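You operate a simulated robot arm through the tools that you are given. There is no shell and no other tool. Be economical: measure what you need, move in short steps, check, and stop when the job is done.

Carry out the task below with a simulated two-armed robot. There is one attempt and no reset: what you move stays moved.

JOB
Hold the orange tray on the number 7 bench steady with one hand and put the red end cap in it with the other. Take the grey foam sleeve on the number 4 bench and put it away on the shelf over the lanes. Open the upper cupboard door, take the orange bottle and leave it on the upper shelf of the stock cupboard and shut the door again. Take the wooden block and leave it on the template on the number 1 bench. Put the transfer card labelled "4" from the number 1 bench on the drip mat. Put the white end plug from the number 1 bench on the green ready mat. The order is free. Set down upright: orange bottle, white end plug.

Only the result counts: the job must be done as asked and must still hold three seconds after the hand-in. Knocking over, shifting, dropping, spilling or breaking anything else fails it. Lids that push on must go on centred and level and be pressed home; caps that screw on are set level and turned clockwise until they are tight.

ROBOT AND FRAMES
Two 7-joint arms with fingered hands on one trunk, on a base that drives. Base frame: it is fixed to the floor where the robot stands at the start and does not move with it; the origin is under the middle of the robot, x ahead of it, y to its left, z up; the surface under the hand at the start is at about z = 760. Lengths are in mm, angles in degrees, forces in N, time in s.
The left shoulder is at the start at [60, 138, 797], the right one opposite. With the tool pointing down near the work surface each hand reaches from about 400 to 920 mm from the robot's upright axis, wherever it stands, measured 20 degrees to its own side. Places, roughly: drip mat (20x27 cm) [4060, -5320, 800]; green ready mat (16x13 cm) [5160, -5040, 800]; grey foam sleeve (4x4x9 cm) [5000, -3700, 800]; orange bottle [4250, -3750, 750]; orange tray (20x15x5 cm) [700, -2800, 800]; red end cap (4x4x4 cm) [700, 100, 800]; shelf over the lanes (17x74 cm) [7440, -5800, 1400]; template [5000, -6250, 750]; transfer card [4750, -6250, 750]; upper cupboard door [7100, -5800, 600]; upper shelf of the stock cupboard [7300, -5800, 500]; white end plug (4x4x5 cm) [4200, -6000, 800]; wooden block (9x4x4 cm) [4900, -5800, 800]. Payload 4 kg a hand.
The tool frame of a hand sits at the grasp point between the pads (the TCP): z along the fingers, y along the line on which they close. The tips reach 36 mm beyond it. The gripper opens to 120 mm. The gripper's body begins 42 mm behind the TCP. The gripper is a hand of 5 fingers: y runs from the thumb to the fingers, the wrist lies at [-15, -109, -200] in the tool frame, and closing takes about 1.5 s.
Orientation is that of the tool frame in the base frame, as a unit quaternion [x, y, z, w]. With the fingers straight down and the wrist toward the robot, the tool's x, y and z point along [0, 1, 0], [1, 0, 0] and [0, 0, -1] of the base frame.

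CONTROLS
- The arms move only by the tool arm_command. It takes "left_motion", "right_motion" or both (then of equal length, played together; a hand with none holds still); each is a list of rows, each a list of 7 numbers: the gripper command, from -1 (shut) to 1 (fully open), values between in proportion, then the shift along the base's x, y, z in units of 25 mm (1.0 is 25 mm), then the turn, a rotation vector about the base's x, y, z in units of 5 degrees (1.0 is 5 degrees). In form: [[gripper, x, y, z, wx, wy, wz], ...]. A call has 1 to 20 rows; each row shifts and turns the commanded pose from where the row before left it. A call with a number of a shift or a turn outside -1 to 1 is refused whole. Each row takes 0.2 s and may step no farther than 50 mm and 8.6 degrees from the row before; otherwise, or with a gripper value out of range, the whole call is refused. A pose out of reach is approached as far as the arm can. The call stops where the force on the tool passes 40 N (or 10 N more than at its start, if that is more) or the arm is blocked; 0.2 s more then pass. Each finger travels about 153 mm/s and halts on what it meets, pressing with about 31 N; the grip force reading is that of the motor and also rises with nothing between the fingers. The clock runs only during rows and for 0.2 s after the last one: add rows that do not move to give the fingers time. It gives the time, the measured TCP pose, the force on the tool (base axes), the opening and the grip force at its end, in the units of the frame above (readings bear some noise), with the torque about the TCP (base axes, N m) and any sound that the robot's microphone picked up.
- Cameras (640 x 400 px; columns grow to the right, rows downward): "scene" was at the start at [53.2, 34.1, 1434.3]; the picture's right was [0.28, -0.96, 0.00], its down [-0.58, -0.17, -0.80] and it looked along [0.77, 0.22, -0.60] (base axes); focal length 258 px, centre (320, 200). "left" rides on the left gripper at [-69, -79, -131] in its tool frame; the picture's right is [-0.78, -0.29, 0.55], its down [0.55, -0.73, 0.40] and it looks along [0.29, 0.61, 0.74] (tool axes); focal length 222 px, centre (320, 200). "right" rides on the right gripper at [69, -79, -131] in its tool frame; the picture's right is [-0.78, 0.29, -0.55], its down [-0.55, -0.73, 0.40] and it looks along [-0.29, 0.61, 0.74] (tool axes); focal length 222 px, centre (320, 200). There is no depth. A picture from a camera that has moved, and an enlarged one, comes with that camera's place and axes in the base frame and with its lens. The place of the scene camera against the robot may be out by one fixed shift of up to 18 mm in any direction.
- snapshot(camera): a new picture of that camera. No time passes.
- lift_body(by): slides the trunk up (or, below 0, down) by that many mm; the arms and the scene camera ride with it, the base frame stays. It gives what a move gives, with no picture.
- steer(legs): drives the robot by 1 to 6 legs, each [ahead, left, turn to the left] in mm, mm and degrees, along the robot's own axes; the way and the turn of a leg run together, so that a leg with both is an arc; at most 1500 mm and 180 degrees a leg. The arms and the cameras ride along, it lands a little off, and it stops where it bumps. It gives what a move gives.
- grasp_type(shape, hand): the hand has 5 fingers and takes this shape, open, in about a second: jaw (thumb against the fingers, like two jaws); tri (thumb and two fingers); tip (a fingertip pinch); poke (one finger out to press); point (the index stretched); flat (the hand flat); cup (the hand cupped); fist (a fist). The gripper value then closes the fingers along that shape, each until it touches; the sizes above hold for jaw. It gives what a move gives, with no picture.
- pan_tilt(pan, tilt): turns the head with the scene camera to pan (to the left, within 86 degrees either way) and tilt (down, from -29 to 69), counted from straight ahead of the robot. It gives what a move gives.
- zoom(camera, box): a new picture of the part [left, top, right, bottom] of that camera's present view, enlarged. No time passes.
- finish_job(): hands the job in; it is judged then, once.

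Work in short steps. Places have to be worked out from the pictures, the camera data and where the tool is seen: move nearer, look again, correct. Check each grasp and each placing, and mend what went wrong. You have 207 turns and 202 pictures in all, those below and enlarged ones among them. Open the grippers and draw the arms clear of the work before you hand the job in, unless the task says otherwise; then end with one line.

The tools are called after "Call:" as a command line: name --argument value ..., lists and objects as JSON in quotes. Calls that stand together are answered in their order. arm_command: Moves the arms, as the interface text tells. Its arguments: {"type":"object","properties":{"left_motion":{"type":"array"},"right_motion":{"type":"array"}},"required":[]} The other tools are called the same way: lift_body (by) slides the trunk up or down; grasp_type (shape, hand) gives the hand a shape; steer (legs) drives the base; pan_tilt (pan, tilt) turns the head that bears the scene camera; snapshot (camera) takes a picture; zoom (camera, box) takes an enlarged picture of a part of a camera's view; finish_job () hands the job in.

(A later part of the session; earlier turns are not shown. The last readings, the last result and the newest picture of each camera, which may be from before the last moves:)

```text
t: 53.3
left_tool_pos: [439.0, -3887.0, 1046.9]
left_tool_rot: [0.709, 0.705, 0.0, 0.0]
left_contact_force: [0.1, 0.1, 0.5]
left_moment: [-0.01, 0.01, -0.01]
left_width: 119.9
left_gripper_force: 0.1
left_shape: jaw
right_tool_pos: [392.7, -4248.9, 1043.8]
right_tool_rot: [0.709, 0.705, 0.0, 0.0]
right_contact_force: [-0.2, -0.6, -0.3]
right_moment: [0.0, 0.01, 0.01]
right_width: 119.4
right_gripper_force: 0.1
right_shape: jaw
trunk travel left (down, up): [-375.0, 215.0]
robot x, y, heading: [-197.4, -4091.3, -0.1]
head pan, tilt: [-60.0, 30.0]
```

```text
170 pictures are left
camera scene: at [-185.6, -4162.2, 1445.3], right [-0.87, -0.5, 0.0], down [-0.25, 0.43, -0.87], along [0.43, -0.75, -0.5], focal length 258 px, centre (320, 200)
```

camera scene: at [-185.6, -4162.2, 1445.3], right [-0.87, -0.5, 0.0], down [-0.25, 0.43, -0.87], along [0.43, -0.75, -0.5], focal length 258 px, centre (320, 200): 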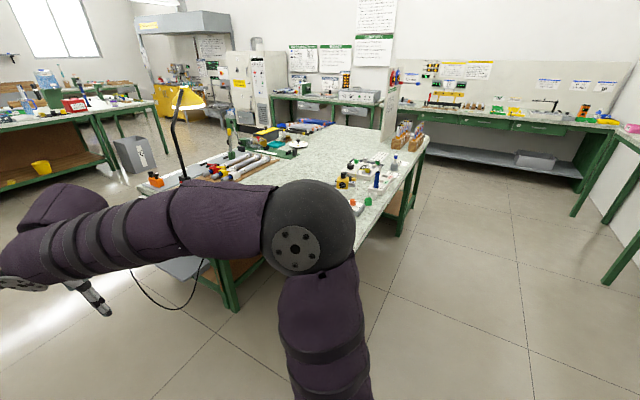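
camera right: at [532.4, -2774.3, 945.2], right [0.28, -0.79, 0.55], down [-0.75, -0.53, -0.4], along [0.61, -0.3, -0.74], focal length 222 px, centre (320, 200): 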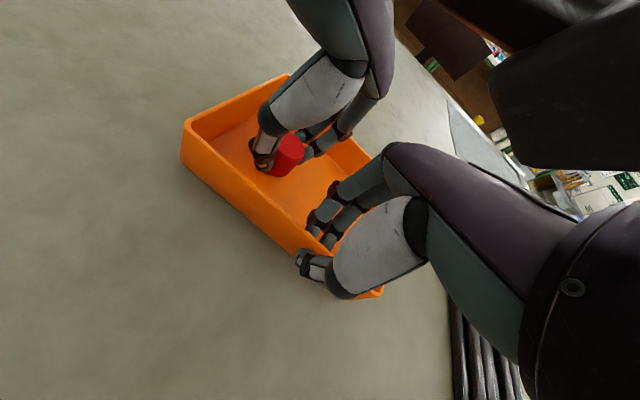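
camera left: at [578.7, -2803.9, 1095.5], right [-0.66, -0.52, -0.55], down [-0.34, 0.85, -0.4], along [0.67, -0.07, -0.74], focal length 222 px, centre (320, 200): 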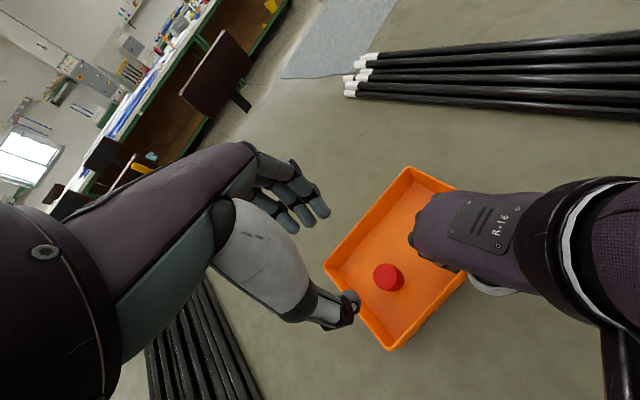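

The passage is about 790 mm wide, centred on y≈-4085, right ahead of me. I drive through in two legs and look at the far bench.

Call:
steer --legs '[[1500, 0, 0], [1400, 0, 0]]'

Call:
pan_tilt --pan 0 --tilt 20

Call:
snapshot --camera "scene"

Call:
pan_tilt --pan -60 --tilt 20

Call:
snapshot --camera "scene"

```text
t: 67.4
left_tool_pos: [3372.6, -4020.5, 1046.2]
left_tool_rot: [0.724, 0.69, 0.001, 0.0]
left_contact_force: [1.5, -0.3, -0.5]
left_moment: [0.0, 0.01, 0.0]
left_width: 119.6
left_gripper_force: 0.0
left_shape: jaw
right_tool_pos: [3309.8, -4380.3, 1043.9]
right_tool_rot: [0.724, 0.689, -0.001, 0.0]
right_contact_force: [-0.2, 0.0, -0.1]
right_moment: [0.02, -0.02, 0.0]
right_width: 119.7
right_gripper_force: 0.0
right_shape: jaw
trunk travel left (down, up): [-375.0, 215.0]
robot x, y, heading: [2724.5, -4200.2, -2.6]
head pan, tilt: [-60.0, 30.0]
```

```text
t: 68.7
left_tool_pos: [3372.6, -4021.1, 1047.6]
left_tool_rot: [0.724, 0.69, 0.0, 0.0]
left_contact_force: [0.4, -0.2, -0.1]
left_moment: [0.02, -0.02, 0.01]
left_width: 119.8
left_gripper_force: 0.1
left_shape: jaw
right_tool_pos: [3308.6, -4380.5, 1045.2]
right_tool_rot: [0.724, 0.69, 0.0, 0.0]
right_contact_force: [-0.5, 0.1, -0.1]
right_moment: [-0.01, 0.05, -0.02]
right_width: 119.8
right_gripper_force: 0.0
right_shape: jaw
trunk travel left (down, up): [-375.0, 215.0]
robot x, y, heading: [2726.3, -4201.1, -2.8]
head pan, tilt: [0.0, 20.0]
```

```text
169 pictures are left
camera scene: at [2787.3, -4193.6, 1461.3], right [-0.05, -1.0, 0.0], down [-0.34, 0.02, -0.94], along [0.94, -0.05, -0.34], focal length 258 px, centre (320, 200)
```

scene: 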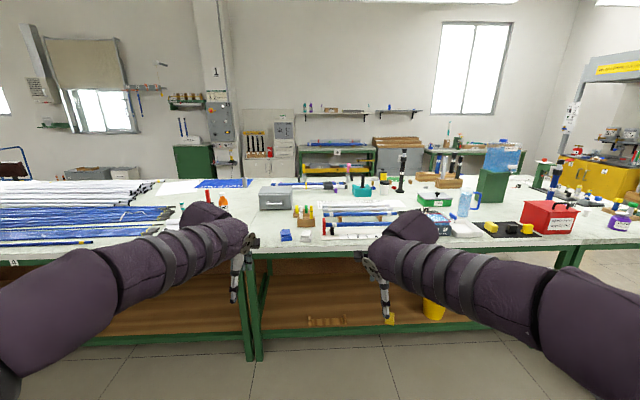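

```text
t: 70.0
left_tool_pos: [3371.6, -4020.9, 1047.4]
left_tool_rot: [0.724, 0.69, 0.0, 0.0]
left_contact_force: [-0.6, -0.5, 0.1]
left_moment: [0.01, 0.0, -0.03]
left_width: 119.8
left_gripper_force: 0.0
left_shape: jaw
right_tool_pos: [3309.7, -4381.0, 1044.8]
right_tool_rot: [0.724, 0.69, -0.001, 0.0]
right_contact_force: [0.2, -0.5, 0.3]
right_moment: [-0.01, -0.01, 0.03]
right_width: 119.8
right_gripper_force: 0.2
right_shape: jaw
trunk travel left (down, up): [-375.0, 215.0]
robot x, y, heading: [2725.6, -4202.4, -2.7]
head pan, tilt: [-60.0, 20.0]
```

```text
168 pictures are left
camera scene: at [2736.9, -4271.8, 1461.4], right [-0.89, -0.46, 0.0], down [-0.16, 0.3, -0.94], along [0.43, -0.84, -0.34], focal length 258 px, centre (320, 200)
```

scene: 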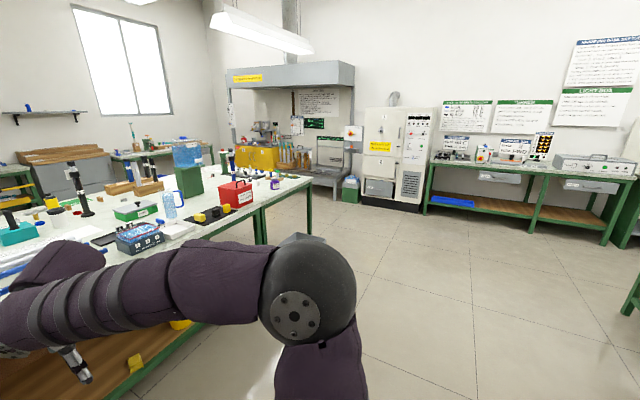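

The big bench spans x≈3980–5340. I zoom in on the left-centre region to identify the orange bottle and others.

Call:
pan_tilt --pan 0 --tilt 20

Call:
zoom --camera "scene" --box '[140, 150, 340, 275]'

Call:
zoom --camera "scene" --box '[340, 130, 640, 280]'

```text
t: 71.3
left_tool_pos: [3371.6, -4019.9, 1047.2]
left_tool_rot: [0.725, 0.689, 0.0, 0.0]
left_contact_force: [0.7, -0.1, 0.4]
left_moment: [-0.02, -0.02, 0.01]
left_width: 119.6
left_gripper_force: 0.1
left_shape: jaw
right_tool_pos: [3308.5, -4380.4, 1044.9]
right_tool_rot: [0.724, 0.69, -0.001, 0.0]
right_contact_force: [0.1, 0.2, 0.7]
right_moment: [-0.02, 0.0, -0.03]
right_width: 119.6
right_gripper_force: 0.1
right_shape: jaw
trunk travel left (down, up): [-375.0, 215.0]
robot x, y, heading: [2725.9, -4199.3, -2.7]
head pan, tilt: [0.0, 20.0]
```

```text
3.20 times, centred on (240, 212) of scene
camera zoom: at [2787.3, -4193.6, 1461.4], right [-0.05, -1.0, 0.0], down [-0.34, 0.02, -0.94], along [0.94, -0.05, -0.34], focal length 826 px, centre (576, 160)
```

zoom: 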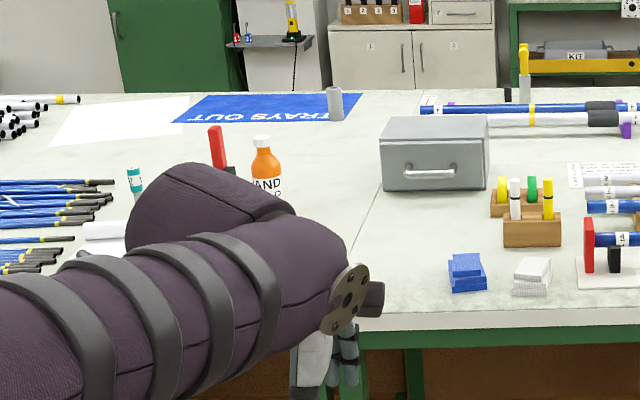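

```text
2.13 times, centred on (490, 205) of scene
camera zoom: at [2787.3, -4193.6, 1461.4], right [-0.05, -1.0, 0.0], down [-0.34, 0.02, -0.94], along [0.94, -0.05, -0.34], focal length 551 px, centre (-43, 189)
```

zoom: 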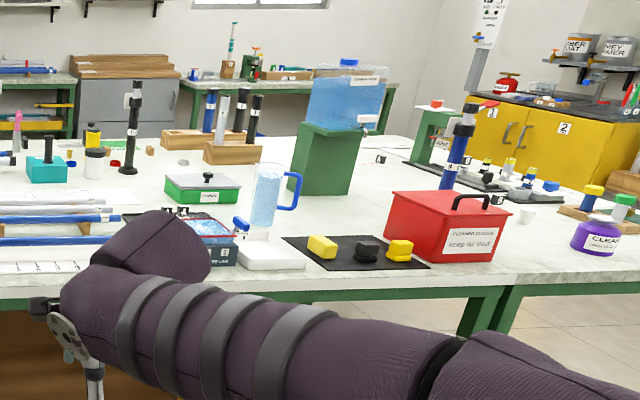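

I can see the orange bottle near [4350, -3640], the grey sleeve behind it (x≈5000), and the mats to the right. I square up and drive close to the bottle.

Call:
steer --legs '[[0, 0, 2.7], [0, 500, 0], [650, 0, 0]]'

Call:
pan_tilt --pan 0 --tilt 35

Call:
snapshot --camera "scene"

Call:
snapshot --camera "left"

```text
t: 77.8
left_tool_pos: [4008.3, -3516.7, 1047.4]
left_tool_rot: [0.712, 0.702, 0.0, 0.001]
left_contact_force: [0.8, 0.1, 0.5]
left_moment: [-0.04, 0.01, 0.0]
left_width: 119.7
left_gripper_force: 0.1
left_shape: jaw
right_tool_pos: [3957.4, -3878.4, 1043.8]
right_tool_rot: [0.712, 0.702, 0.0, 0.001]
right_contact_force: [0.2, 0.3, 0.4]
right_moment: [-0.01, -0.02, -0.03]
right_width: 119.5
right_gripper_force: 0.0
right_shape: jaw
trunk travel left (down, up): [-375.0, 215.0]
robot x, y, heading: [3366.1, -3719.3, -0.9]
head pan, tilt: [0.0, 20.0]
```

```text
t: 78.6
left_tool_pos: [4007.3, -3517.0, 1047.8]
left_tool_rot: [0.712, 0.702, -0.001, 0.0]
left_contact_force: [-0.4, -0.5, 0.1]
left_moment: [-0.01, -0.04, 0.02]
left_width: 119.7
left_gripper_force: 0.0
left_shape: jaw
right_tool_pos: [3957.9, -3878.3, 1044.2]
right_tool_rot: [0.712, 0.702, 0.001, 0.0]
right_contact_force: [-0.4, 1.4, -0.2]
right_moment: [0.01, -0.05, 0.01]
right_width: 119.5
right_gripper_force: 0.1
right_shape: jaw
trunk travel left (down, up): [-375.0, 215.0]
robot x, y, heading: [3369.5, -3717.8, -0.9]
head pan, tilt: [0.0, 35.0]
```

```text
165 pictures are left
camera scene: at [3424.8, -3709.6, 1437.6], right [-0.01, -1.0, 0.0], down [-0.57, 0.01, -0.82], along [0.82, -0.01, -0.57], focal length 258 px, centre (320, 200)
```

scene: 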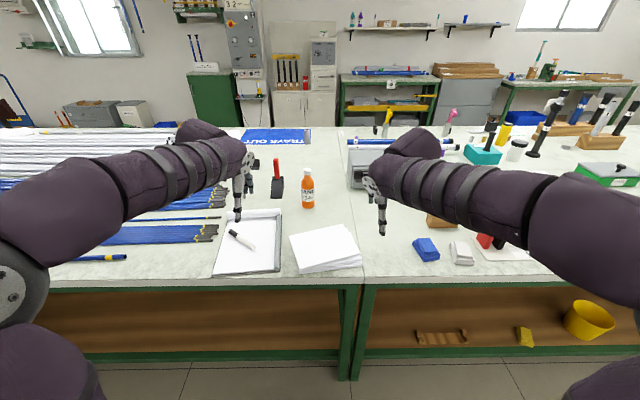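

```text
164 pictures are left
camera left: at [3927.9, -3584.3, 1178.6], right [-0.3, -0.78, -0.55], down [-0.73, 0.56, -0.4], along [0.62, 0.28, -0.74], focal length 222 px, centre (320, 200)
```

left: 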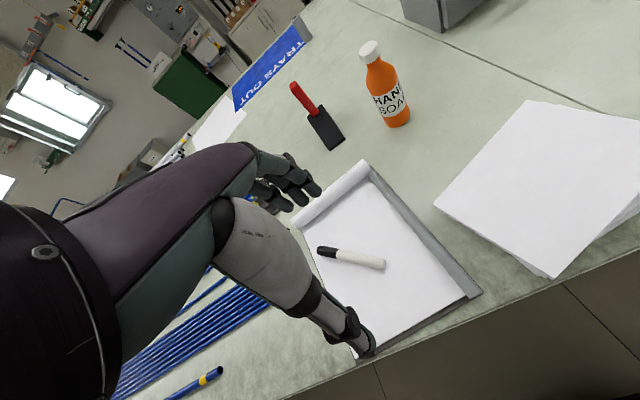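

The orange soap bottle stands at about [4343, -3684], roughly 180 mm tall. I drive 130 mm closer, then turn the left hand to point forward (fingers horizontal) high above the bench.

Call:
steer --legs '[[130, 0, 0.9]]'

Call:
arm_command --left_motion '[[1, -0.2, 0, 0.2, 0.98, -0.98, -0.98], [1, -0.2, 0, 0.2, 0.98, -0.98, -0.98], [1, -0.2, 0, 0.2, 0.98, -0.98, -0.98], [1, -0.2, 0, 0.2, 0.98, -0.98, -0.98], [1, -0.2, 0, 0, 0.98, -0.98, -0.98], [1, -0.2, 0, 0, 0.98, -0.98, -0.98], [1, -0.2, 0, 0, 0.98, -0.98, -0.98], [1, -0.2, 0, 0, 0.98, -0.98, -0.98], [1, -0.2, 0, 0, 0.98, -0.98, -0.98], [1, -0.2, 0, 0, 0.98, -0.98, -0.98], [1, 0, 0, 0, 0.98, -0.98, -0.98], [1, 0, 0, 0, 0.98, -0.98, -0.98], [1, 0, 0, 0, 0.98, -0.98, -0.98], [1, 0, 0, 0, 0.98, -0.98, -0.98], [1, 0, 0, 0, 0.1, -0.1, -0.1], [1, 0, 0, 0, 0, 0, 0]]'

Call:
snapshot --camera "scene"

Call:
snapshot --camera "left"

```text
t: 79.8
left_tool_pos: [4134.1, -3508.0, 1045.8]
left_tool_rot: [0.706, 0.708, -0.001, -0.001]
left_contact_force: [0.5, 0.1, 0.0]
left_moment: [0.0, 0.04, 0.02]
left_width: 119.8
left_gripper_force: 0.1
left_shape: jaw
right_tool_pos: [4089.5, -3871.0, 1044.1]
right_tool_rot: [0.707, 0.707, 0.0, -0.001]
right_contact_force: [0.4, 0.5, 0.0]
right_moment: [0.02, 0.02, 0.01]
right_width: 119.3
right_gripper_force: 0.0
right_shape: jaw
trunk travel left (down, up): [-375.0, 215.0]
robot x, y, heading: [3493.9, -3721.0, -0.1]
head pan, tilt: [0.0, 35.0]
```

```text
t: 83.2
left_tool_pos: [4083.2, -3507.5, 1066.6]
left_tool_rot: [0.708, 0.002, 0.706, 0.0]
left_contact_force: [-0.8, 0.7, -0.1]
left_moment: [-0.02, 0.03, 0.02]
left_width: 119.9
left_gripper_force: 0.1
left_shape: jaw
right_tool_pos: [4087.7, -3869.9, 1043.5]
right_tool_rot: [0.708, 0.707, 0.0, 0.001]
right_contact_force: [-0.5, 0.0, 0.1]
right_moment: [0.0, -0.03, 0.02]
right_width: 119.5
right_gripper_force: 0.0
right_shape: jaw
trunk travel left (down, up): [-375.0, 215.0]
robot x, y, heading: [3491.9, -3721.1, 0.1]
head pan, tilt: [0.0, 35.0]
```

```text
163 pictures are left
camera scene: at [3552.9, -3709.6, 1437.5], right [0.0, -1.0, 0.0], down [-0.57, 0.0, -0.82], along [0.82, 0.0, -0.57], focal length 258 px, centre (320, 200)
```

scene: 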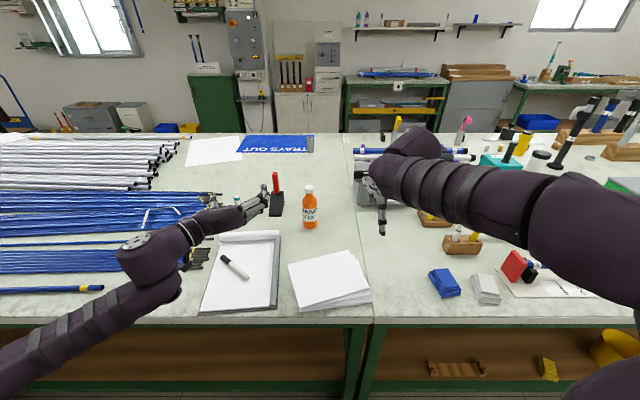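

```text
162 pictures are left
camera left: at [3951.7, -3428.9, 997.9], right [0.54, 0.29, -0.79], down [0.4, 0.74, 0.55], along [0.74, -0.61, 0.29], focal length 222 px, centre (320, 200)
```

left: 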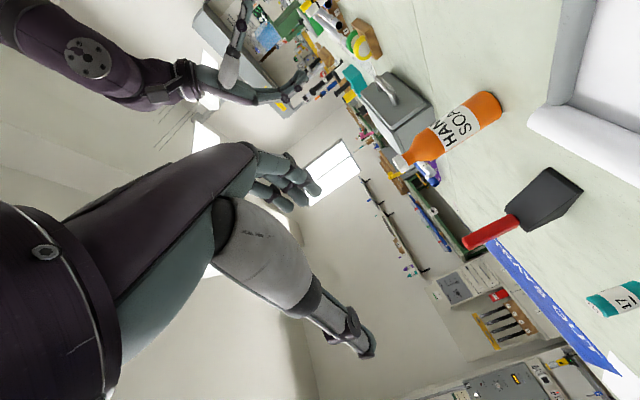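

The left hand points forward. I bring it to a pre-grasp spot ~110 mm in front of the bottle at z≈862 and look.

Call:
arm_command --left_motion '[[1, 0.4, -0.72, -0.82, 0, 0, 0], [1, 0.4, -0.72, -0.82, 0, 0, 0], [1, 0.4, -0.72, -0.82, 0, 0, 0], [1, 0.4, -0.72, -0.82, 0, 0, 0], [1, 0.4, -0.72, -0.82, 0, 0, 0], [1, 0.4, -0.72, -0.82, 0, 0, 0], [1, 0.4, -0.72, -0.82, 0, 0, 0], [1, 0.4, -0.72, -0.82, 0, 0, 0], [1, 0.4, -0.72, -0.82, 0, 0, 0], [1, 0.4, -0.72, -0.82, 0, 0, 0], [1, 0, 0, 0, 0, 0, 0]]'

Call:
snapshot --camera "left"

Call:
zoom --camera "scene" --box '[220, 140, 380, 240]'

```text
t: 85.6
left_tool_pos: [4204.1, -3624.9, 981.9]
left_tool_rot: [0.714, -0.004, 0.701, 0.0]
left_contact_force: [-0.1, 0.1, 0.1]
left_moment: [0.02, -0.01, 0.0]
left_width: 119.9
left_gripper_force: 0.0
left_shape: jaw
left hand out of reach, approached as far as the arm can: row 5, 6, 7, 8, 9, 10
right_tool_pos: [4088.5, -3870.3, 1044.7]
right_tool_rot: [0.707, 0.707, 0.0, 0.0]
right_contact_force: [0.3, 0.1, 0.2]
right_moment: [-0.02, 0.0, -0.03]
right_width: 119.5
right_gripper_force: 0.0
right_shape: jaw
trunk travel left (down, up): [-375.0, 215.0]
robot x, y, heading: [3492.9, -3717.2, -0.1]
head pan, tilt: [0.0, 35.0]
```

```text
161 pictures are left
camera left: at [4071.3, -3543.7, 914.5], right [0.53, 0.29, -0.79], down [0.41, 0.73, 0.55], along [0.74, -0.62, 0.27], focal length 222 px, centre (320, 200)
```

left: 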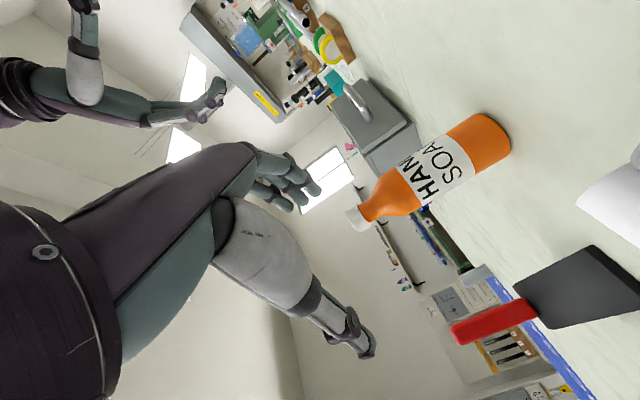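

```text
4.00 times, centred on (300, 190) of scene
camera zoom: at [3553.0, -3709.6, 1437.5], right [0.0, -1.0, 0.0], down [-0.57, 0.0, -0.82], along [0.82, 0.0, -0.57], focal length 1033 px, centre (400, 240)
```

zoom: 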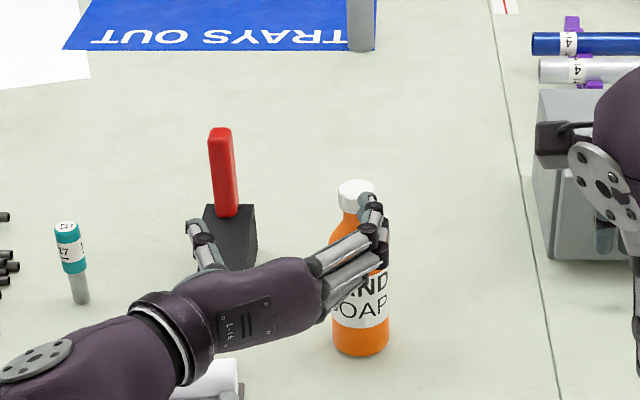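

That fully horizontal pose is at the arm's limit. I pull back and pitch the hand 40° down while checking that reach improves.

Call:
arm_command --left_motion '[[1, -0.6, 0, 0, 0, 1, 0], [1, -0.6, 0, 0, 0, 1, 0], [1, -0.4, 0, 0, 0, 1, 0], [1, 0, 0, 0, 0, 1, 0], [1, 0, 0, 0, 0, 1, 0], [1, 0, 0, 0, 0, 1, 0], [1, 0, 0, 0, 0, 1, 0], [1, 0, 0, 0, 0, 1, 0], [1, 0, -0.6, -0.5, 0, 0, 0], [1, 0, -0.6, -0.5, 0, 0, 0], [1, 0, -0.6, -0.5, 0, 0, 0], [1, 0, -0.6, -0.5, 0, 0, 0], [1, 0, 0, 0, 0, 0, 0]]'

Call:
snapshot --camera "scene"

```text
t: 88.4
left_tool_pos: [4163.0, -3648.1, 940.3]
left_tool_rot: [0.907, 0.003, 0.421, -0.001]
left_contact_force: [0.9, -0.4, 0.8]
left_moment: [-0.01, 0.01, 0.01]
left_width: 120.0
left_gripper_force: 0.1
left_shape: jaw
left hand out of reach, approached as far as the arm can: row 10, 11, 12
right_tool_pos: [4088.9, -3870.7, 1045.2]
right_tool_rot: [0.707, 0.707, -0.001, 0.0]
right_contact_force: [-0.2, 0.2, 0.0]
right_moment: [0.0, -0.02, 0.02]
right_width: 119.8
right_gripper_force: 0.1
right_shape: jaw
trunk travel left (down, up): [-375.0, 215.0]
robot x, y, heading: [3493.7, -3721.8, 0.0]
head pan, tilt: [0.0, 35.0]
```

```text
159 pictures are left
camera scene: at [3553.0, -3709.5, 1437.5], right [0.0, -1.0, 0.0], down [-0.57, 0.0, -0.82], along [0.82, 0.0, -0.57], focal length 258 px, centre (320, 200)
```

scene: 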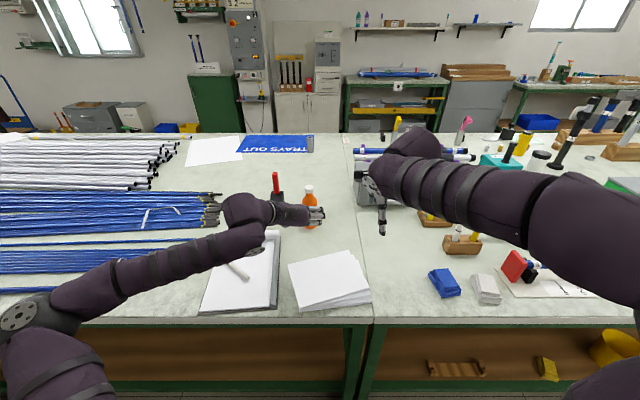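

The limit comes from the wrist angle, so I want to know the cupboard's shape before choosing the grasp. I zoom at the cupboard and shelf on the far wall.

Call:
zoom --camera "scene" --box '[400, 10, 560, 135]'

Call:
pan_tilt --pan -30 --tilt 15

Call:
snapshot --camera "scene"

Call:
zoom --camera "scene" --box '[250, 120, 410, 220]'

```text
3.20 times, centred on (480, 72) of scene
camera zoom: at [3553.0, -3709.5, 1437.5], right [0.0, -1.0, 0.0], down [-0.57, 0.0, -0.82], along [0.82, 0.0, -0.57], focal length 826 px, centre (-192, 608)
```

zoom: 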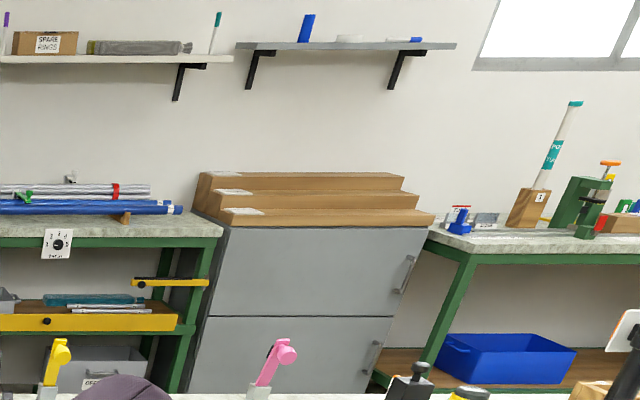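

```text
t: 89.4
left_tool_pos: [4164.1, -3649.2, 940.4]
left_tool_rot: [0.907, 0.002, 0.421, -0.002]
left_contact_force: [-0.8, 0.4, -0.1]
left_moment: [-0.01, -0.02, -0.01]
left_width: 120.1
left_gripper_force: 0.0
left_shape: jaw
right_tool_pos: [4088.7, -3869.7, 1043.4]
right_tool_rot: [0.707, 0.707, 0.0, 0.001]
right_contact_force: [-0.2, -0.4, 0.8]
right_moment: [0.02, 0.05, -0.02]
right_width: 119.8
right_gripper_force: 0.0
right_shape: jaw
trunk travel left (down, up): [-375.0, 215.0]
robot x, y, heading: [3496.4, -3719.5, 0.1]
head pan, tilt: [-30.0, 15.0]
```

```text
157 pictures are left
camera scene: at [3545.9, -3756.2, 1469.4], right [-0.5, -0.87, 0.0], down [-0.22, 0.13, -0.97], along [0.84, -0.48, -0.26], focal length 258 px, centre (320, 200)
```

scene: 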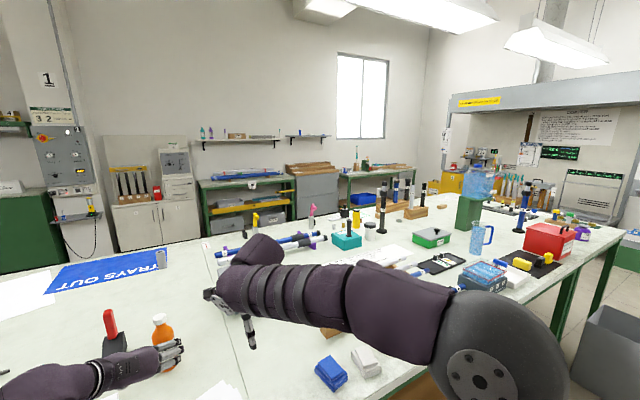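

```text
4.00 times, centred on (330, 170) of scene
camera zoom: at [3545.9, -3756.2, 1469.4], right [-0.5, -0.87, 0.0], down [-0.22, 0.13, -0.97], along [0.84, -0.48, -0.26], focal length 1033 px, centre (280, 320)
```

zoom: 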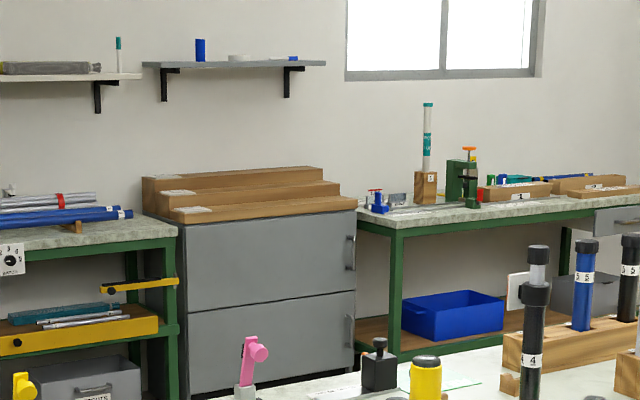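

The stock cupboard has its handle on the right, hinge on the left, opening z≈443–785. I'll use the right hand for the bottle, pointing forward-right. I return the left arm to its posture and turn the right hand (yaw -45°, horizontal).

Call:
arm_command --left_motion '[[1, -0.195, 0.466, 0.26, -0.459, 0.459, 0.985], [1, -0.195, 0.466, 0.26, -0.459, 0.459, 0.985], [1, -0.195, 0.466, 0.26, -0.459, 0.459, 0.985], [1, -0.195, 0.466, 0.26, -0.459, 0.459, 0.985], [1, -0.195, 0.466, 0.26, -0.459, 0.459, 0.985], [1, -0.195, 0.466, 0.26, -0.459, 0.459, 0.985], [1, -0.195, 0.466, 0.26, -0.459, 0.459, 0.985], [1, -0.195, 0.466, 0.26, -0.459, 0.459, 0.985], [1, -0.195, 0.466, 0.26, -0.459, 0.459, 0.985], [1, -0.195, 0.466, 0.26, -0.459, 0.459, 0.985], [1, -0.195, 0.466, 0.26, -0.459, 0.459, 0.985], [1, -0.195, 0.466, 0.26, -0.459, 0.459, 0.985], [1, -0.195, 0.466, 0.26, -0.459, 0.459, 0.985], [1, -0.195, 0.466, 0.26, -0.459, 0.459, 0.985], [1, -0.195, 0.466, 0.26, -0.459, 0.459, 0.985], [1, -0.195, 0.466, 0.26, -0.459, 0.459, 0.985], [1, -0.195, 0.466, 0.26, -0.459, 0.459, 0.985], [1, 0, 0, 0, 0, 0, 0]]' --right_motion '[[1, 0, -0.1, 0, -0.9988, -0.414, 0.414], [1, 0, -0.1, 0, -0.9988, -0.414, 0.414], [1, 0, -0.1, 0, -0.9988, -0.414, 0.414], [1, 0, -0.1, 0, -0.9988, -0.414, 0.414], [1, 0, -0.1, 0, -0.9988, -0.414, 0.414], [1, 0, -0.1, 0, -0.9988, -0.414, 0.414], [1, 0, -0.1, 0, -0.9988, -0.414, 0.414], [1, 0, -0.1, 0, -0.9988, -0.414, 0.414], [1, 0, -0.1, 0, -0.9988, -0.414, 0.414], [1, 0, -0.1, 0, -0.9988, -0.414, 0.414], [1, 0, -0.1, 0, -0.9988, -0.414, 0.414], [1, 0, -0.1, 0, -0.9988, -0.414, 0.414], [1, 0, -0.1, 0, -0.9988, -0.414, 0.414], [1, 0, -0.1, 0, -0.9988, -0.414, 0.414], [1, 0, -0.1, 0, -0.9988, -0.414, 0.414], [1, 0, -0.1, 0, -0.9988, -0.414, 0.414], [1, 0, -0.1, 0, -0.9988, -0.414, 0.414], [1, 0, 0, 0, 0, 0, 0]]'

Call:
pan_tilt --pan 0 --tilt 35

Call:
snapshot --camera "scene"

```text
t: 93.2
left_tool_pos: [4080.8, -3448.5, 1051.9]
left_tool_rot: [0.706, 0.708, -0.002, 0.0]
left_contact_force: [-0.3, -0.5, 0.5]
left_moment: [0.01, 0.04, 0.01]
left_width: 120.2
left_gripper_force: 0.1
left_shape: jaw
right_tool_pos: [4087.8, -3911.8, 1045.7]
right_tool_rot: [0.271, 0.653, -0.271, 0.654]
right_contact_force: [0.7, -0.3, -0.1]
right_moment: [-0.03, -0.02, -0.04]
right_width: 119.7
right_gripper_force: 0.1
right_shape: jaw
trunk travel left (down, up): [-375.0, 215.0]
robot x, y, heading: [3496.8, -3721.6, 0.2]
head pan, tilt: [-30.0, 15.0]
```

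```text
t: 94.1
left_tool_pos: [4080.2, -3449.6, 1052.2]
left_tool_rot: [0.707, 0.707, -0.001, -0.001]
left_contact_force: [-0.3, 0.6, -0.1]
left_moment: [-0.04, 0.0, 0.01]
left_width: 120.0
left_gripper_force: 0.0
left_shape: jaw
right_tool_pos: [4088.4, -3912.9, 1045.3]
right_tool_rot: [0.27, 0.654, -0.271, 0.653]
right_contact_force: [0.7, 0.4, -0.2]
right_moment: [0.01, -0.01, 0.03]
right_width: 119.7
right_gripper_force: 0.0
right_shape: jaw
trunk travel left (down, up): [-375.0, 215.0]
robot x, y, heading: [3494.6, -3715.4, 0.1]
head pan, tilt: [0.0, 35.0]
```

```text
155 pictures are left
camera scene: at [3552.9, -3709.6, 1437.5], right [0.0, -1.0, 0.0], down [-0.57, 0.0, -0.82], along [0.82, 0.0, -0.57], focal length 258 px, centre (320, 200)
```

scene: 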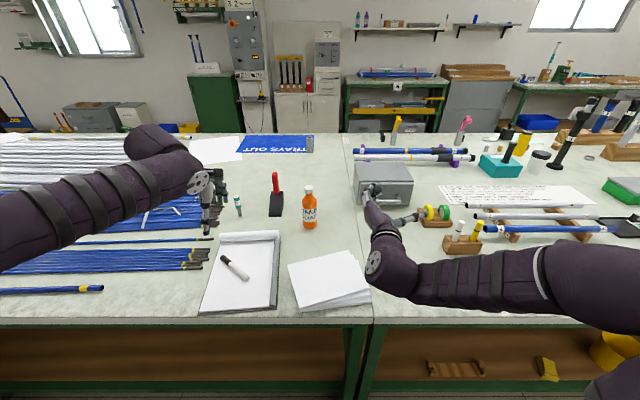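

Orientation reached cleanly. I drive left 290 mm so the right hand comes before the bottle.

Call:
steer --legs '[[0, 290, 0]]'

Call:
snapshot --camera "right"

Call:
snapshot --camera "scene"

```text
t: 96.1
left_tool_pos: [4078.9, -3158.7, 1052.4]
left_tool_rot: [0.705, 0.709, -0.002, -0.001]
left_contact_force: [-0.2, -0.3, 0.3]
left_moment: [-0.03, 0.01, 0.0]
left_width: 120.1
left_gripper_force: 0.1
left_shape: jaw
right_tool_pos: [4088.0, -3619.3, 1045.1]
right_tool_rot: [0.27, 0.654, -0.27, 0.653]
right_contact_force: [0.3, 0.2, 0.0]
right_moment: [0.0, -0.01, -0.07]
right_width: 119.8
right_gripper_force: 0.0
right_shape: jaw
trunk travel left (down, up): [-375.0, 215.0]
robot x, y, heading: [3497.5, -3427.8, 0.5]
head pan, tilt: [0.0, 35.0]
```

```text
154 pictures are left
camera right: at [3939.7, -3585.3, 976.4], right [-0.18, 0.59, 0.79], down [-0.24, -0.8, 0.55], along [0.95, -0.09, 0.29], focal length 222 px, centre (320, 200)
```

right: 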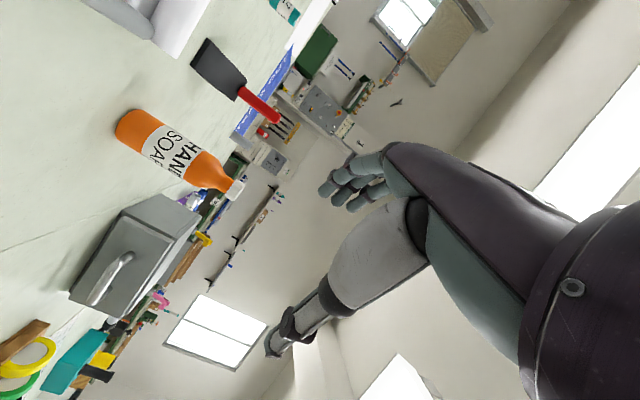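

```text
153 pictures are left
camera scene: at [3552.3, -3419.7, 1437.5], right [0.0, -1.0, 0.0], down [-0.57, 0.0, -0.82], along [0.82, 0.0, -0.57], focal length 258 px, centre (320, 200)
```

scene: 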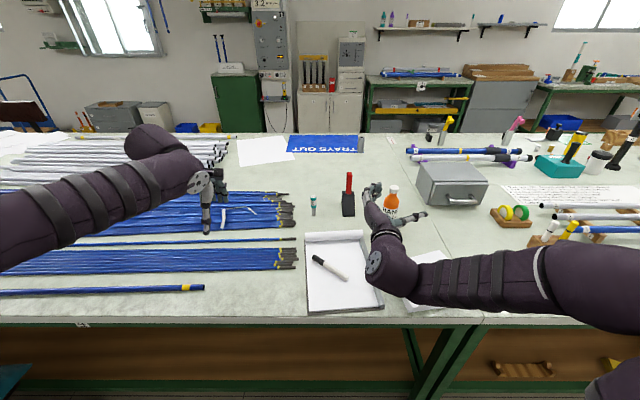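

Bottle estimate now [4348, -3692]. I lower the right hand to a pre-grasp spot at [4240, -3590, 852] and re-measure.

Call:
arm_command --right_motion '[[1, 0.4, 0.3, -0.96, 0, 0, 0], [1, 0.6, 0.3, -0.96, 0, 0, 0], [1, 0.8, 0.3, -0.96, 0, 0, 0], [1, 0.8, 0.26, -0.96, 0, 0, 0], [1, 0.8, 0, -0.96, 0, 0, 0], [1, 0.9, 0, -0.96, 0, 0, 0], [1, 0.9, 0, -0.96, 0, 0, 0], [1, 0.9, 0, -0.96, 0, 0, 0], [1, 0, 0, 0, 0, 0, 0]]'

Call:
snapshot --camera "right"

Call:
zoom --camera "scene" --box '[310, 160, 470, 260]'

```text
t: 98.1
left_tool_pos: [4079.2, -3158.9, 1051.6]
left_tool_rot: [0.705, 0.709, -0.002, 0.0]
left_contact_force: [0.5, -0.2, 0.0]
left_moment: [-0.01, 0.0, 0.03]
left_width: 120.2
left_gripper_force: 0.0
left_shape: jaw
right_tool_pos: [4176.4, -3584.3, 947.9]
right_tool_rot: [0.271, 0.654, -0.271, 0.653]
right_contact_force: [1.1, 0.2, -0.1]
right_moment: [-0.02, 0.0, -0.03]
right_width: 119.7
right_gripper_force: 0.1
right_shape: jaw
right hand out of reach, approached as far as the arm can: row 2, 3, 5, 6, 7, 8
trunk travel left (down, up): [-375.0, 215.0]
robot x, y, heading: [3496.9, -3433.7, 0.3]
head pan, tilt: [0.0, 35.0]
```

```text
152 pictures are left
camera right: at [4027.3, -3547.1, 879.3], right [-0.18, 0.59, 0.79], down [-0.24, -0.8, 0.55], along [0.95, -0.09, 0.29], focal length 222 px, centre (320, 200)
```

right: 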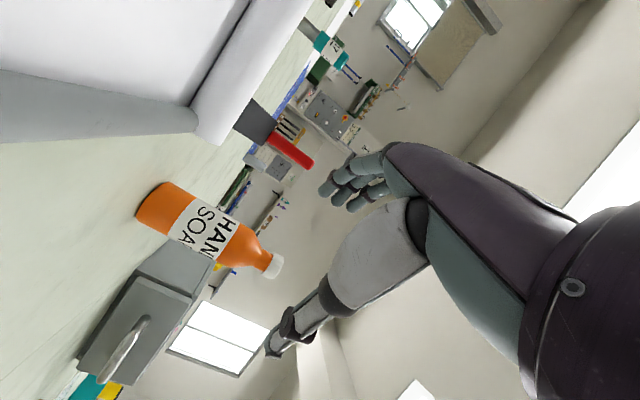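

```text
4.00 times, centred on (390, 210) of scene
camera zoom: at [3552.5, -3420.4, 1437.5], right [0.0, -1.0, 0.0], down [-0.57, 0.0, -0.82], along [0.82, 0.0, -0.57], focal length 1033 px, centre (40, 160)
```

zoom: 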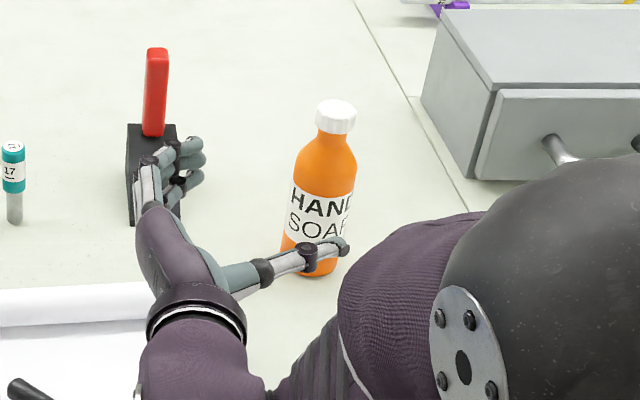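

The hand can't go lower at this trunk height because the wrist is bent up from a high elbow. Lowering the trunk 100 mm brings it down with the same arm shape.

Call:
lift_body --by -100

Call:
snapshot --camera "right"

Call:
snapshot --camera "scene"

```text
t: 99.0
left_tool_pos: [4078.8, -3159.8, 995.3]
left_tool_rot: [0.705, 0.709, -0.002, 0.001]
left_contact_force: [0.3, 0.2, -0.1]
left_moment: [-0.02, -0.01, 0.04]
left_width: 119.8
left_gripper_force: 0.1
left_shape: jaw
right_tool_pos: [4175.8, -3584.2, 897.3]
right_tool_rot: [0.272, 0.65, -0.269, 0.656]
right_contact_force: [-4.3, 1.6, 13.9]
right_moment: [0.59, 2.72, 0.1]
right_width: 119.7
right_gripper_force: 0.1
right_shape: jaw
trunk travel left (down, up): [-318.0, 272.0]
robot x, y, heading: [3495.6, -3428.8, 0.2]
head pan, tilt: [0.0, 35.0]
stopped: the force on the tool passed its limit at 98 N (the readings are from after the stop); the commanded pose is now the measured one
```

```text
150 pictures are left
camera right: at [4028.1, -3546.7, 827.0], right [-0.19, 0.59, 0.78], down [-0.24, -0.8, 0.55], along [0.95, -0.09, 0.3], focal length 222 px, centre (320, 200)
```

right: 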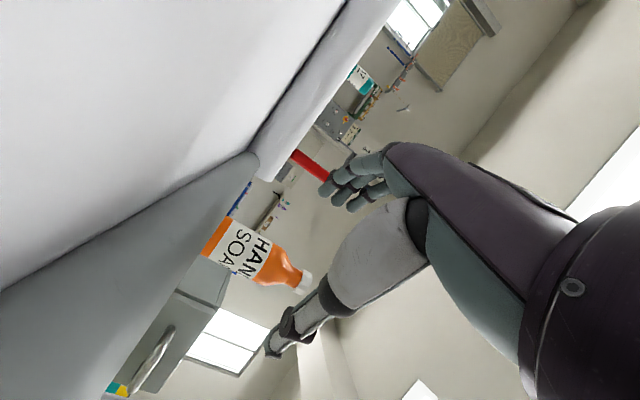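

```text
149 pictures are left
camera scene: at [3551.0, -3420.4, 1380.2], right [0.0, -1.0, 0.0], down [-0.57, 0.0, -0.82], along [0.82, 0.0, -0.57], focal length 258 px, centre (320, 200)
```

scene: 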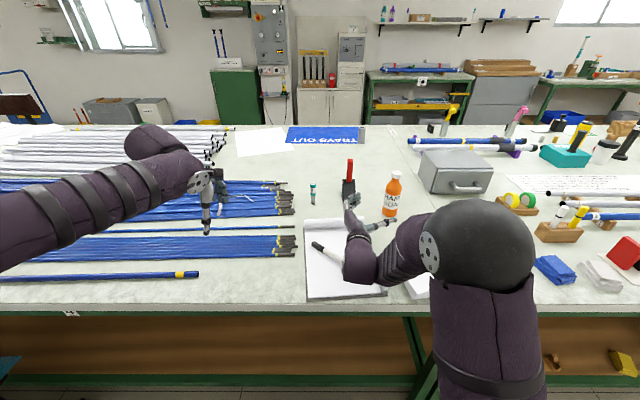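

The white board is about 60 mm thick (top z≈822) and the hand touched it. I raise the trunk again and pitch the hand 30° down so that the wrist stays well above it.

Call:
lift_body --by 57

Call:
arm_command --right_motion '[[1, 0, 0, 0, 0.707, 0.707, 0], [1, 0, 0, 0, 0.707, 0.707, 0], [1, 0, 0, 0, 0.707, 0.707, 0], [1, 0, 0, 0, 0.707, 0.707, 0], [1, 0, 0, 0, 0.707, 0.707, 0], [1, 0, 0, 0, 0.707, 0.707, 0], [1, 0.3, 0.1, 0, 0, 0, 0], [1, 0.6, 0.1, -0.3, 0, 0, 0], [1, 0.6, 0, -0.3, 0, 0, 0], [1, 0, 0, 0, 0, 0, 0]]'

Call:
snapshot --camera "right"

Call:
snapshot --camera "scene"

```text
t: 99.9
left_tool_pos: [4078.1, -3158.3, 1051.0]
left_tool_rot: [0.705, 0.709, -0.002, 0.0]
left_contact_force: [0.2, 0.0, 0.4]
left_moment: [0.02, -0.03, -0.02]
left_width: 119.8
left_gripper_force: 0.1
left_shape: jaw
right_tool_pos: [4176.2, -3582.3, 951.7]
right_tool_rot: [0.272, 0.651, -0.27, 0.655]
right_contact_force: [0.1, -0.5, -0.1]
right_moment: [0.03, -0.02, -0.01]
right_width: 120.0
right_gripper_force: 0.1
right_shape: jaw
trunk travel left (down, up): [-375.0, 215.0]
robot x, y, heading: [3495.7, -3432.0, 0.2]
head pan, tilt: [0.0, 35.0]
```

```text
t: 102.1
left_tool_pos: [4077.9, -3159.2, 1052.0]
left_tool_rot: [0.706, 0.709, -0.002, -0.001]
left_contact_force: [0.7, -0.7, -0.2]
left_moment: [0.03, -0.02, -0.02]
left_width: 119.7
left_gripper_force: 0.0
left_shape: jaw
right_tool_pos: [4215.7, -3576.9, 938.2]
right_tool_rot: [0.333, 0.797, -0.192, 0.466]
right_contact_force: [0.1, -0.2, -0.2]
right_moment: [0.02, -0.02, 0.0]
right_width: 119.7
right_gripper_force: 0.0
right_shape: jaw
trunk travel left (down, up): [-375.0, 215.0]
robot x, y, heading: [3493.2, -3430.2, 0.1]
head pan, tilt: [0.0, 35.0]
```

```text
148 pictures are left
camera right: at [4053.7, -3528.1, 943.3], right [0.14, 0.26, 0.95], down [-0.09, -0.96, 0.28], along [0.99, -0.12, -0.11], focal length 222 px, centre (320, 200)
```

right: 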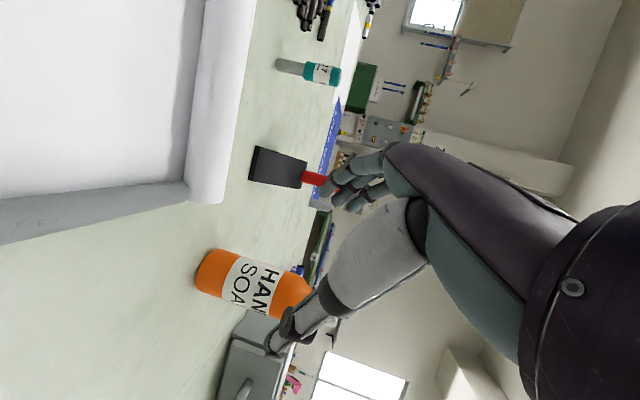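

```text
147 pictures are left
camera scene: at [3552.4, -3420.4, 1437.4], right [0.0, -1.0, 0.0], down [-0.57, 0.0, -0.82], along [0.82, 0.0, -0.57], focal length 258 px, centre (320, 200)
```

scene: 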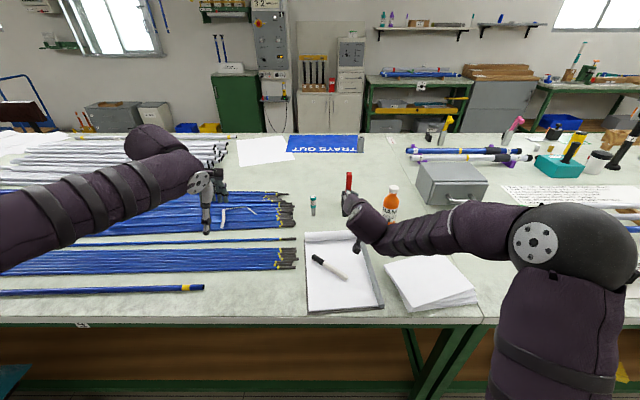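

The board is unmoved. Fusing views the bottle is at about [4352, -3706]. I approach to ~90 mm before it at z≈855 and check where it lies between the fingers.

Call:
arm_command --right_motion '[[1, 0.72, -0.65, -0.83, 0, 0, 0], [1, 0.72, -0.65, -0.83, 0, 0, 0], [1, 0.72, -0.65, -0.83, 0, 0, 0], [1, 0.72, -0.65, -0.83, 0, 0, 0], [1, 0, 0, 0, 0, 0, 0]]'

Call:
snapshot --camera "right"

Call:
zoom --camera "scene" --box '[310, 160, 470, 260]'

```text
t: 103.3
left_tool_pos: [4079.3, -3157.7, 1052.2]
left_tool_rot: [0.706, 0.709, -0.001, 0.0]
left_contact_force: [0.2, -0.3, -0.4]
left_moment: [0.04, -0.02, 0.01]
left_width: 120.0
left_gripper_force: 0.0
left_shape: jaw
right_tool_pos: [4287.1, -3644.3, 855.3]
right_tool_rot: [0.333, 0.797, -0.192, 0.465]
right_contact_force: [-0.3, -0.7, 0.0]
right_moment: [0.01, -0.02, -0.01]
right_width: 119.7
right_gripper_force: 0.1
right_shape: jaw
trunk travel left (down, up): [-375.0, 215.0]
robot x, y, heading: [3492.6, -3431.8, 0.5]
head pan, tilt: [0.0, 35.0]
```

```text
146 pictures are left
camera right: at [4126.7, -3595.1, 860.1], right [0.14, 0.26, 0.95], down [-0.09, -0.96, 0.28], along [0.99, -0.12, -0.11], focal length 222 px, centre (320, 200)
```

right: 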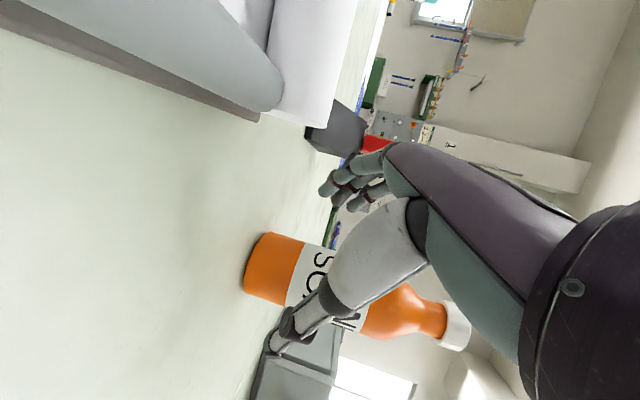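

```text
4.00 times, centred on (390, 210) of scene
camera zoom: at [3552.3, -3420.4, 1437.5], right [0.0, -1.0, 0.0], down [-0.57, 0.0, -0.82], along [0.82, 0.0, -0.57], focal length 1033 px, centre (40, 160)
```

zoom: 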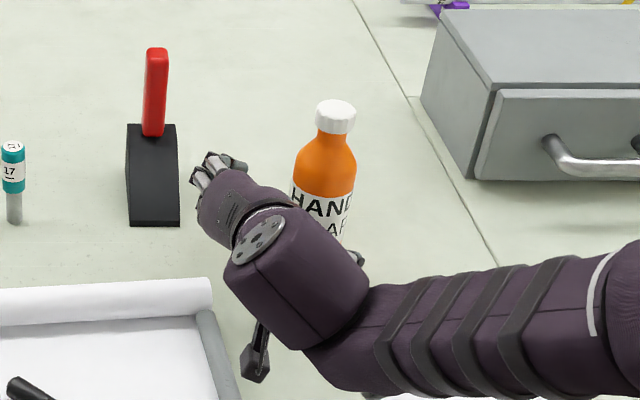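

Triangulating the top and base now agrees: the bench surface here is at z≈802 and the bottle is at [4300, -3683], top 970. I shift toward the thumb side by 18 mm, then advance 37 mm.

Call:
arm_command --right_motion '[[1, -0.52, -0.52, 0, 0, 0, 0], [1, 0.35, -0.35, 0, 0, 0, 0], [1, 0.35, -0.35, 0, 0, 0, 0], [1, 0.34, -0.34, 0, 0, 0, 0], [1, 0, 0, 0, 0, 0, 0]]'

Call:
snapshot --camera "right"

Call:
zoom --camera "scene" --box '[310, 160, 470, 260]'

```text
t: 104.5
left_tool_pos: [4079.3, -3158.0, 1051.5]
left_tool_rot: [0.705, 0.709, -0.002, 0.0]
left_contact_force: [0.4, -0.3, 0.6]
left_moment: [0.0, -0.01, 0.02]
left_width: 120.2
left_gripper_force: 0.1
left_shape: jaw
right_tool_pos: [4301.1, -3681.5, 852.3]
right_tool_rot: [0.333, 0.797, -0.192, 0.465]
right_contact_force: [-0.9, 0.0, -0.4]
right_moment: [-0.01, -0.01, 0.02]
right_width: 119.8
right_gripper_force: 0.1
right_shape: jaw
trunk travel left (down, up): [-375.0, 215.0]
robot x, y, heading: [3491.5, -3432.3, 0.2]
head pan, tilt: [0.0, 35.0]
```

```text
144 pictures are left
camera right: at [4140.6, -3633.2, 858.0], right [0.14, 0.26, 0.95], down [-0.09, -0.96, 0.28], along [0.99, -0.12, -0.11], focal length 222 px, centre (320, 200)
```

right: 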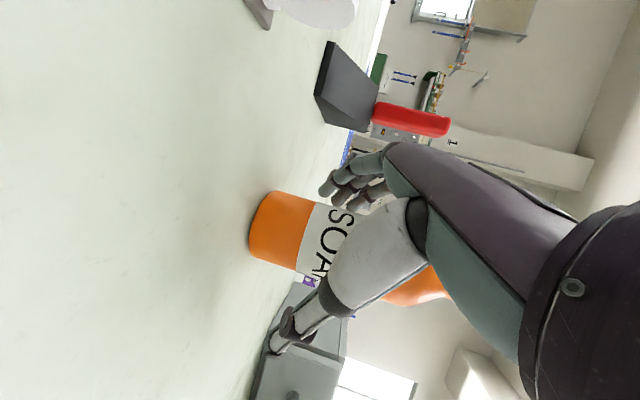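

```text
4.00 times, centred on (390, 210) of scene
camera zoom: at [3552.5, -3420.4, 1437.4], right [0.0, -1.0, 0.0], down [-0.57, 0.0, -0.82], along [0.82, 0.0, -0.57], focal length 1033 px, centre (40, 160)
```

zoom: 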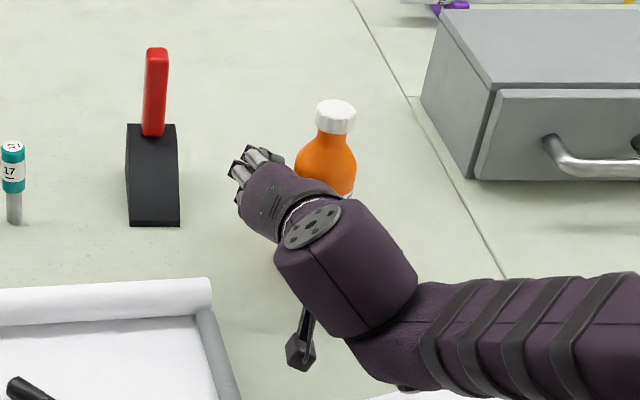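

The bottle axis passes through the grasp point. I close the right hand.

Call:
arm_command --right_motion '[[0.6, 0, 0, 0, 0, 0, 0], [0.2, 0, 0, 0, 0, 0, 0], [0, 0, 0, 0, 0, 0, 0], [-0.3, 0, 0, 0, 0, 0, 0], [-0.6, 0, 0, 0, 0, 0, 0], [-1, 0, 0, 0, 0, 0, 0], [-1, 0, 0, 0, 0, 0, 0], [-1, 0, 0, 0, 0, 0, 0]]'

Call:
snapshot --camera "right"

```text
t: 106.3
left_tool_pos: [4079.0, -3157.3, 1052.5]
left_tool_rot: [0.705, 0.709, -0.002, -0.001]
left_contact_force: [0.4, 1.1, -0.6]
left_moment: [0.03, -0.02, -0.02]
left_width: 119.5
left_gripper_force: 0.1
left_shape: jaw
right_tool_pos: [4301.6, -3681.6, 852.4]
right_tool_rot: [0.333, 0.798, -0.192, 0.464]
right_contact_force: [0.1, -1.3, 0.7]
right_moment: [-0.09, 0.0, 0.0]
right_width: 17.3
right_gripper_force: 31.5
right_shape: jaw
trunk travel left (down, up): [-375.0, 215.0]
robot x, y, heading: [3494.7, -3426.9, 0.3]
head pan, tilt: [0.0, 35.0]
```

```text
142 pictures are left
camera right: at [4140.5, -3633.4, 857.9], right [0.14, 0.26, 0.95], down [-0.09, -0.96, 0.28], along [0.99, -0.12, -0.11], focal length 222 px, centre (320, 200)
```

right: 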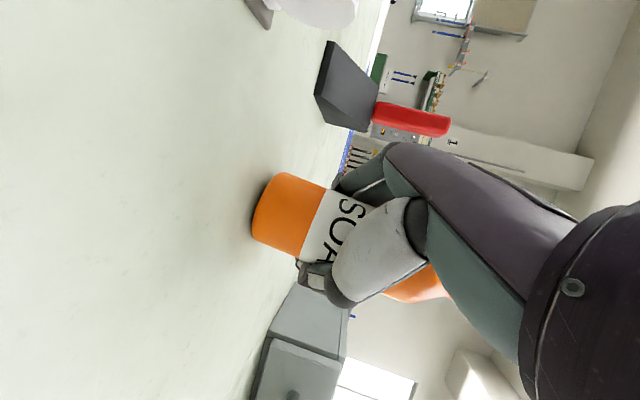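

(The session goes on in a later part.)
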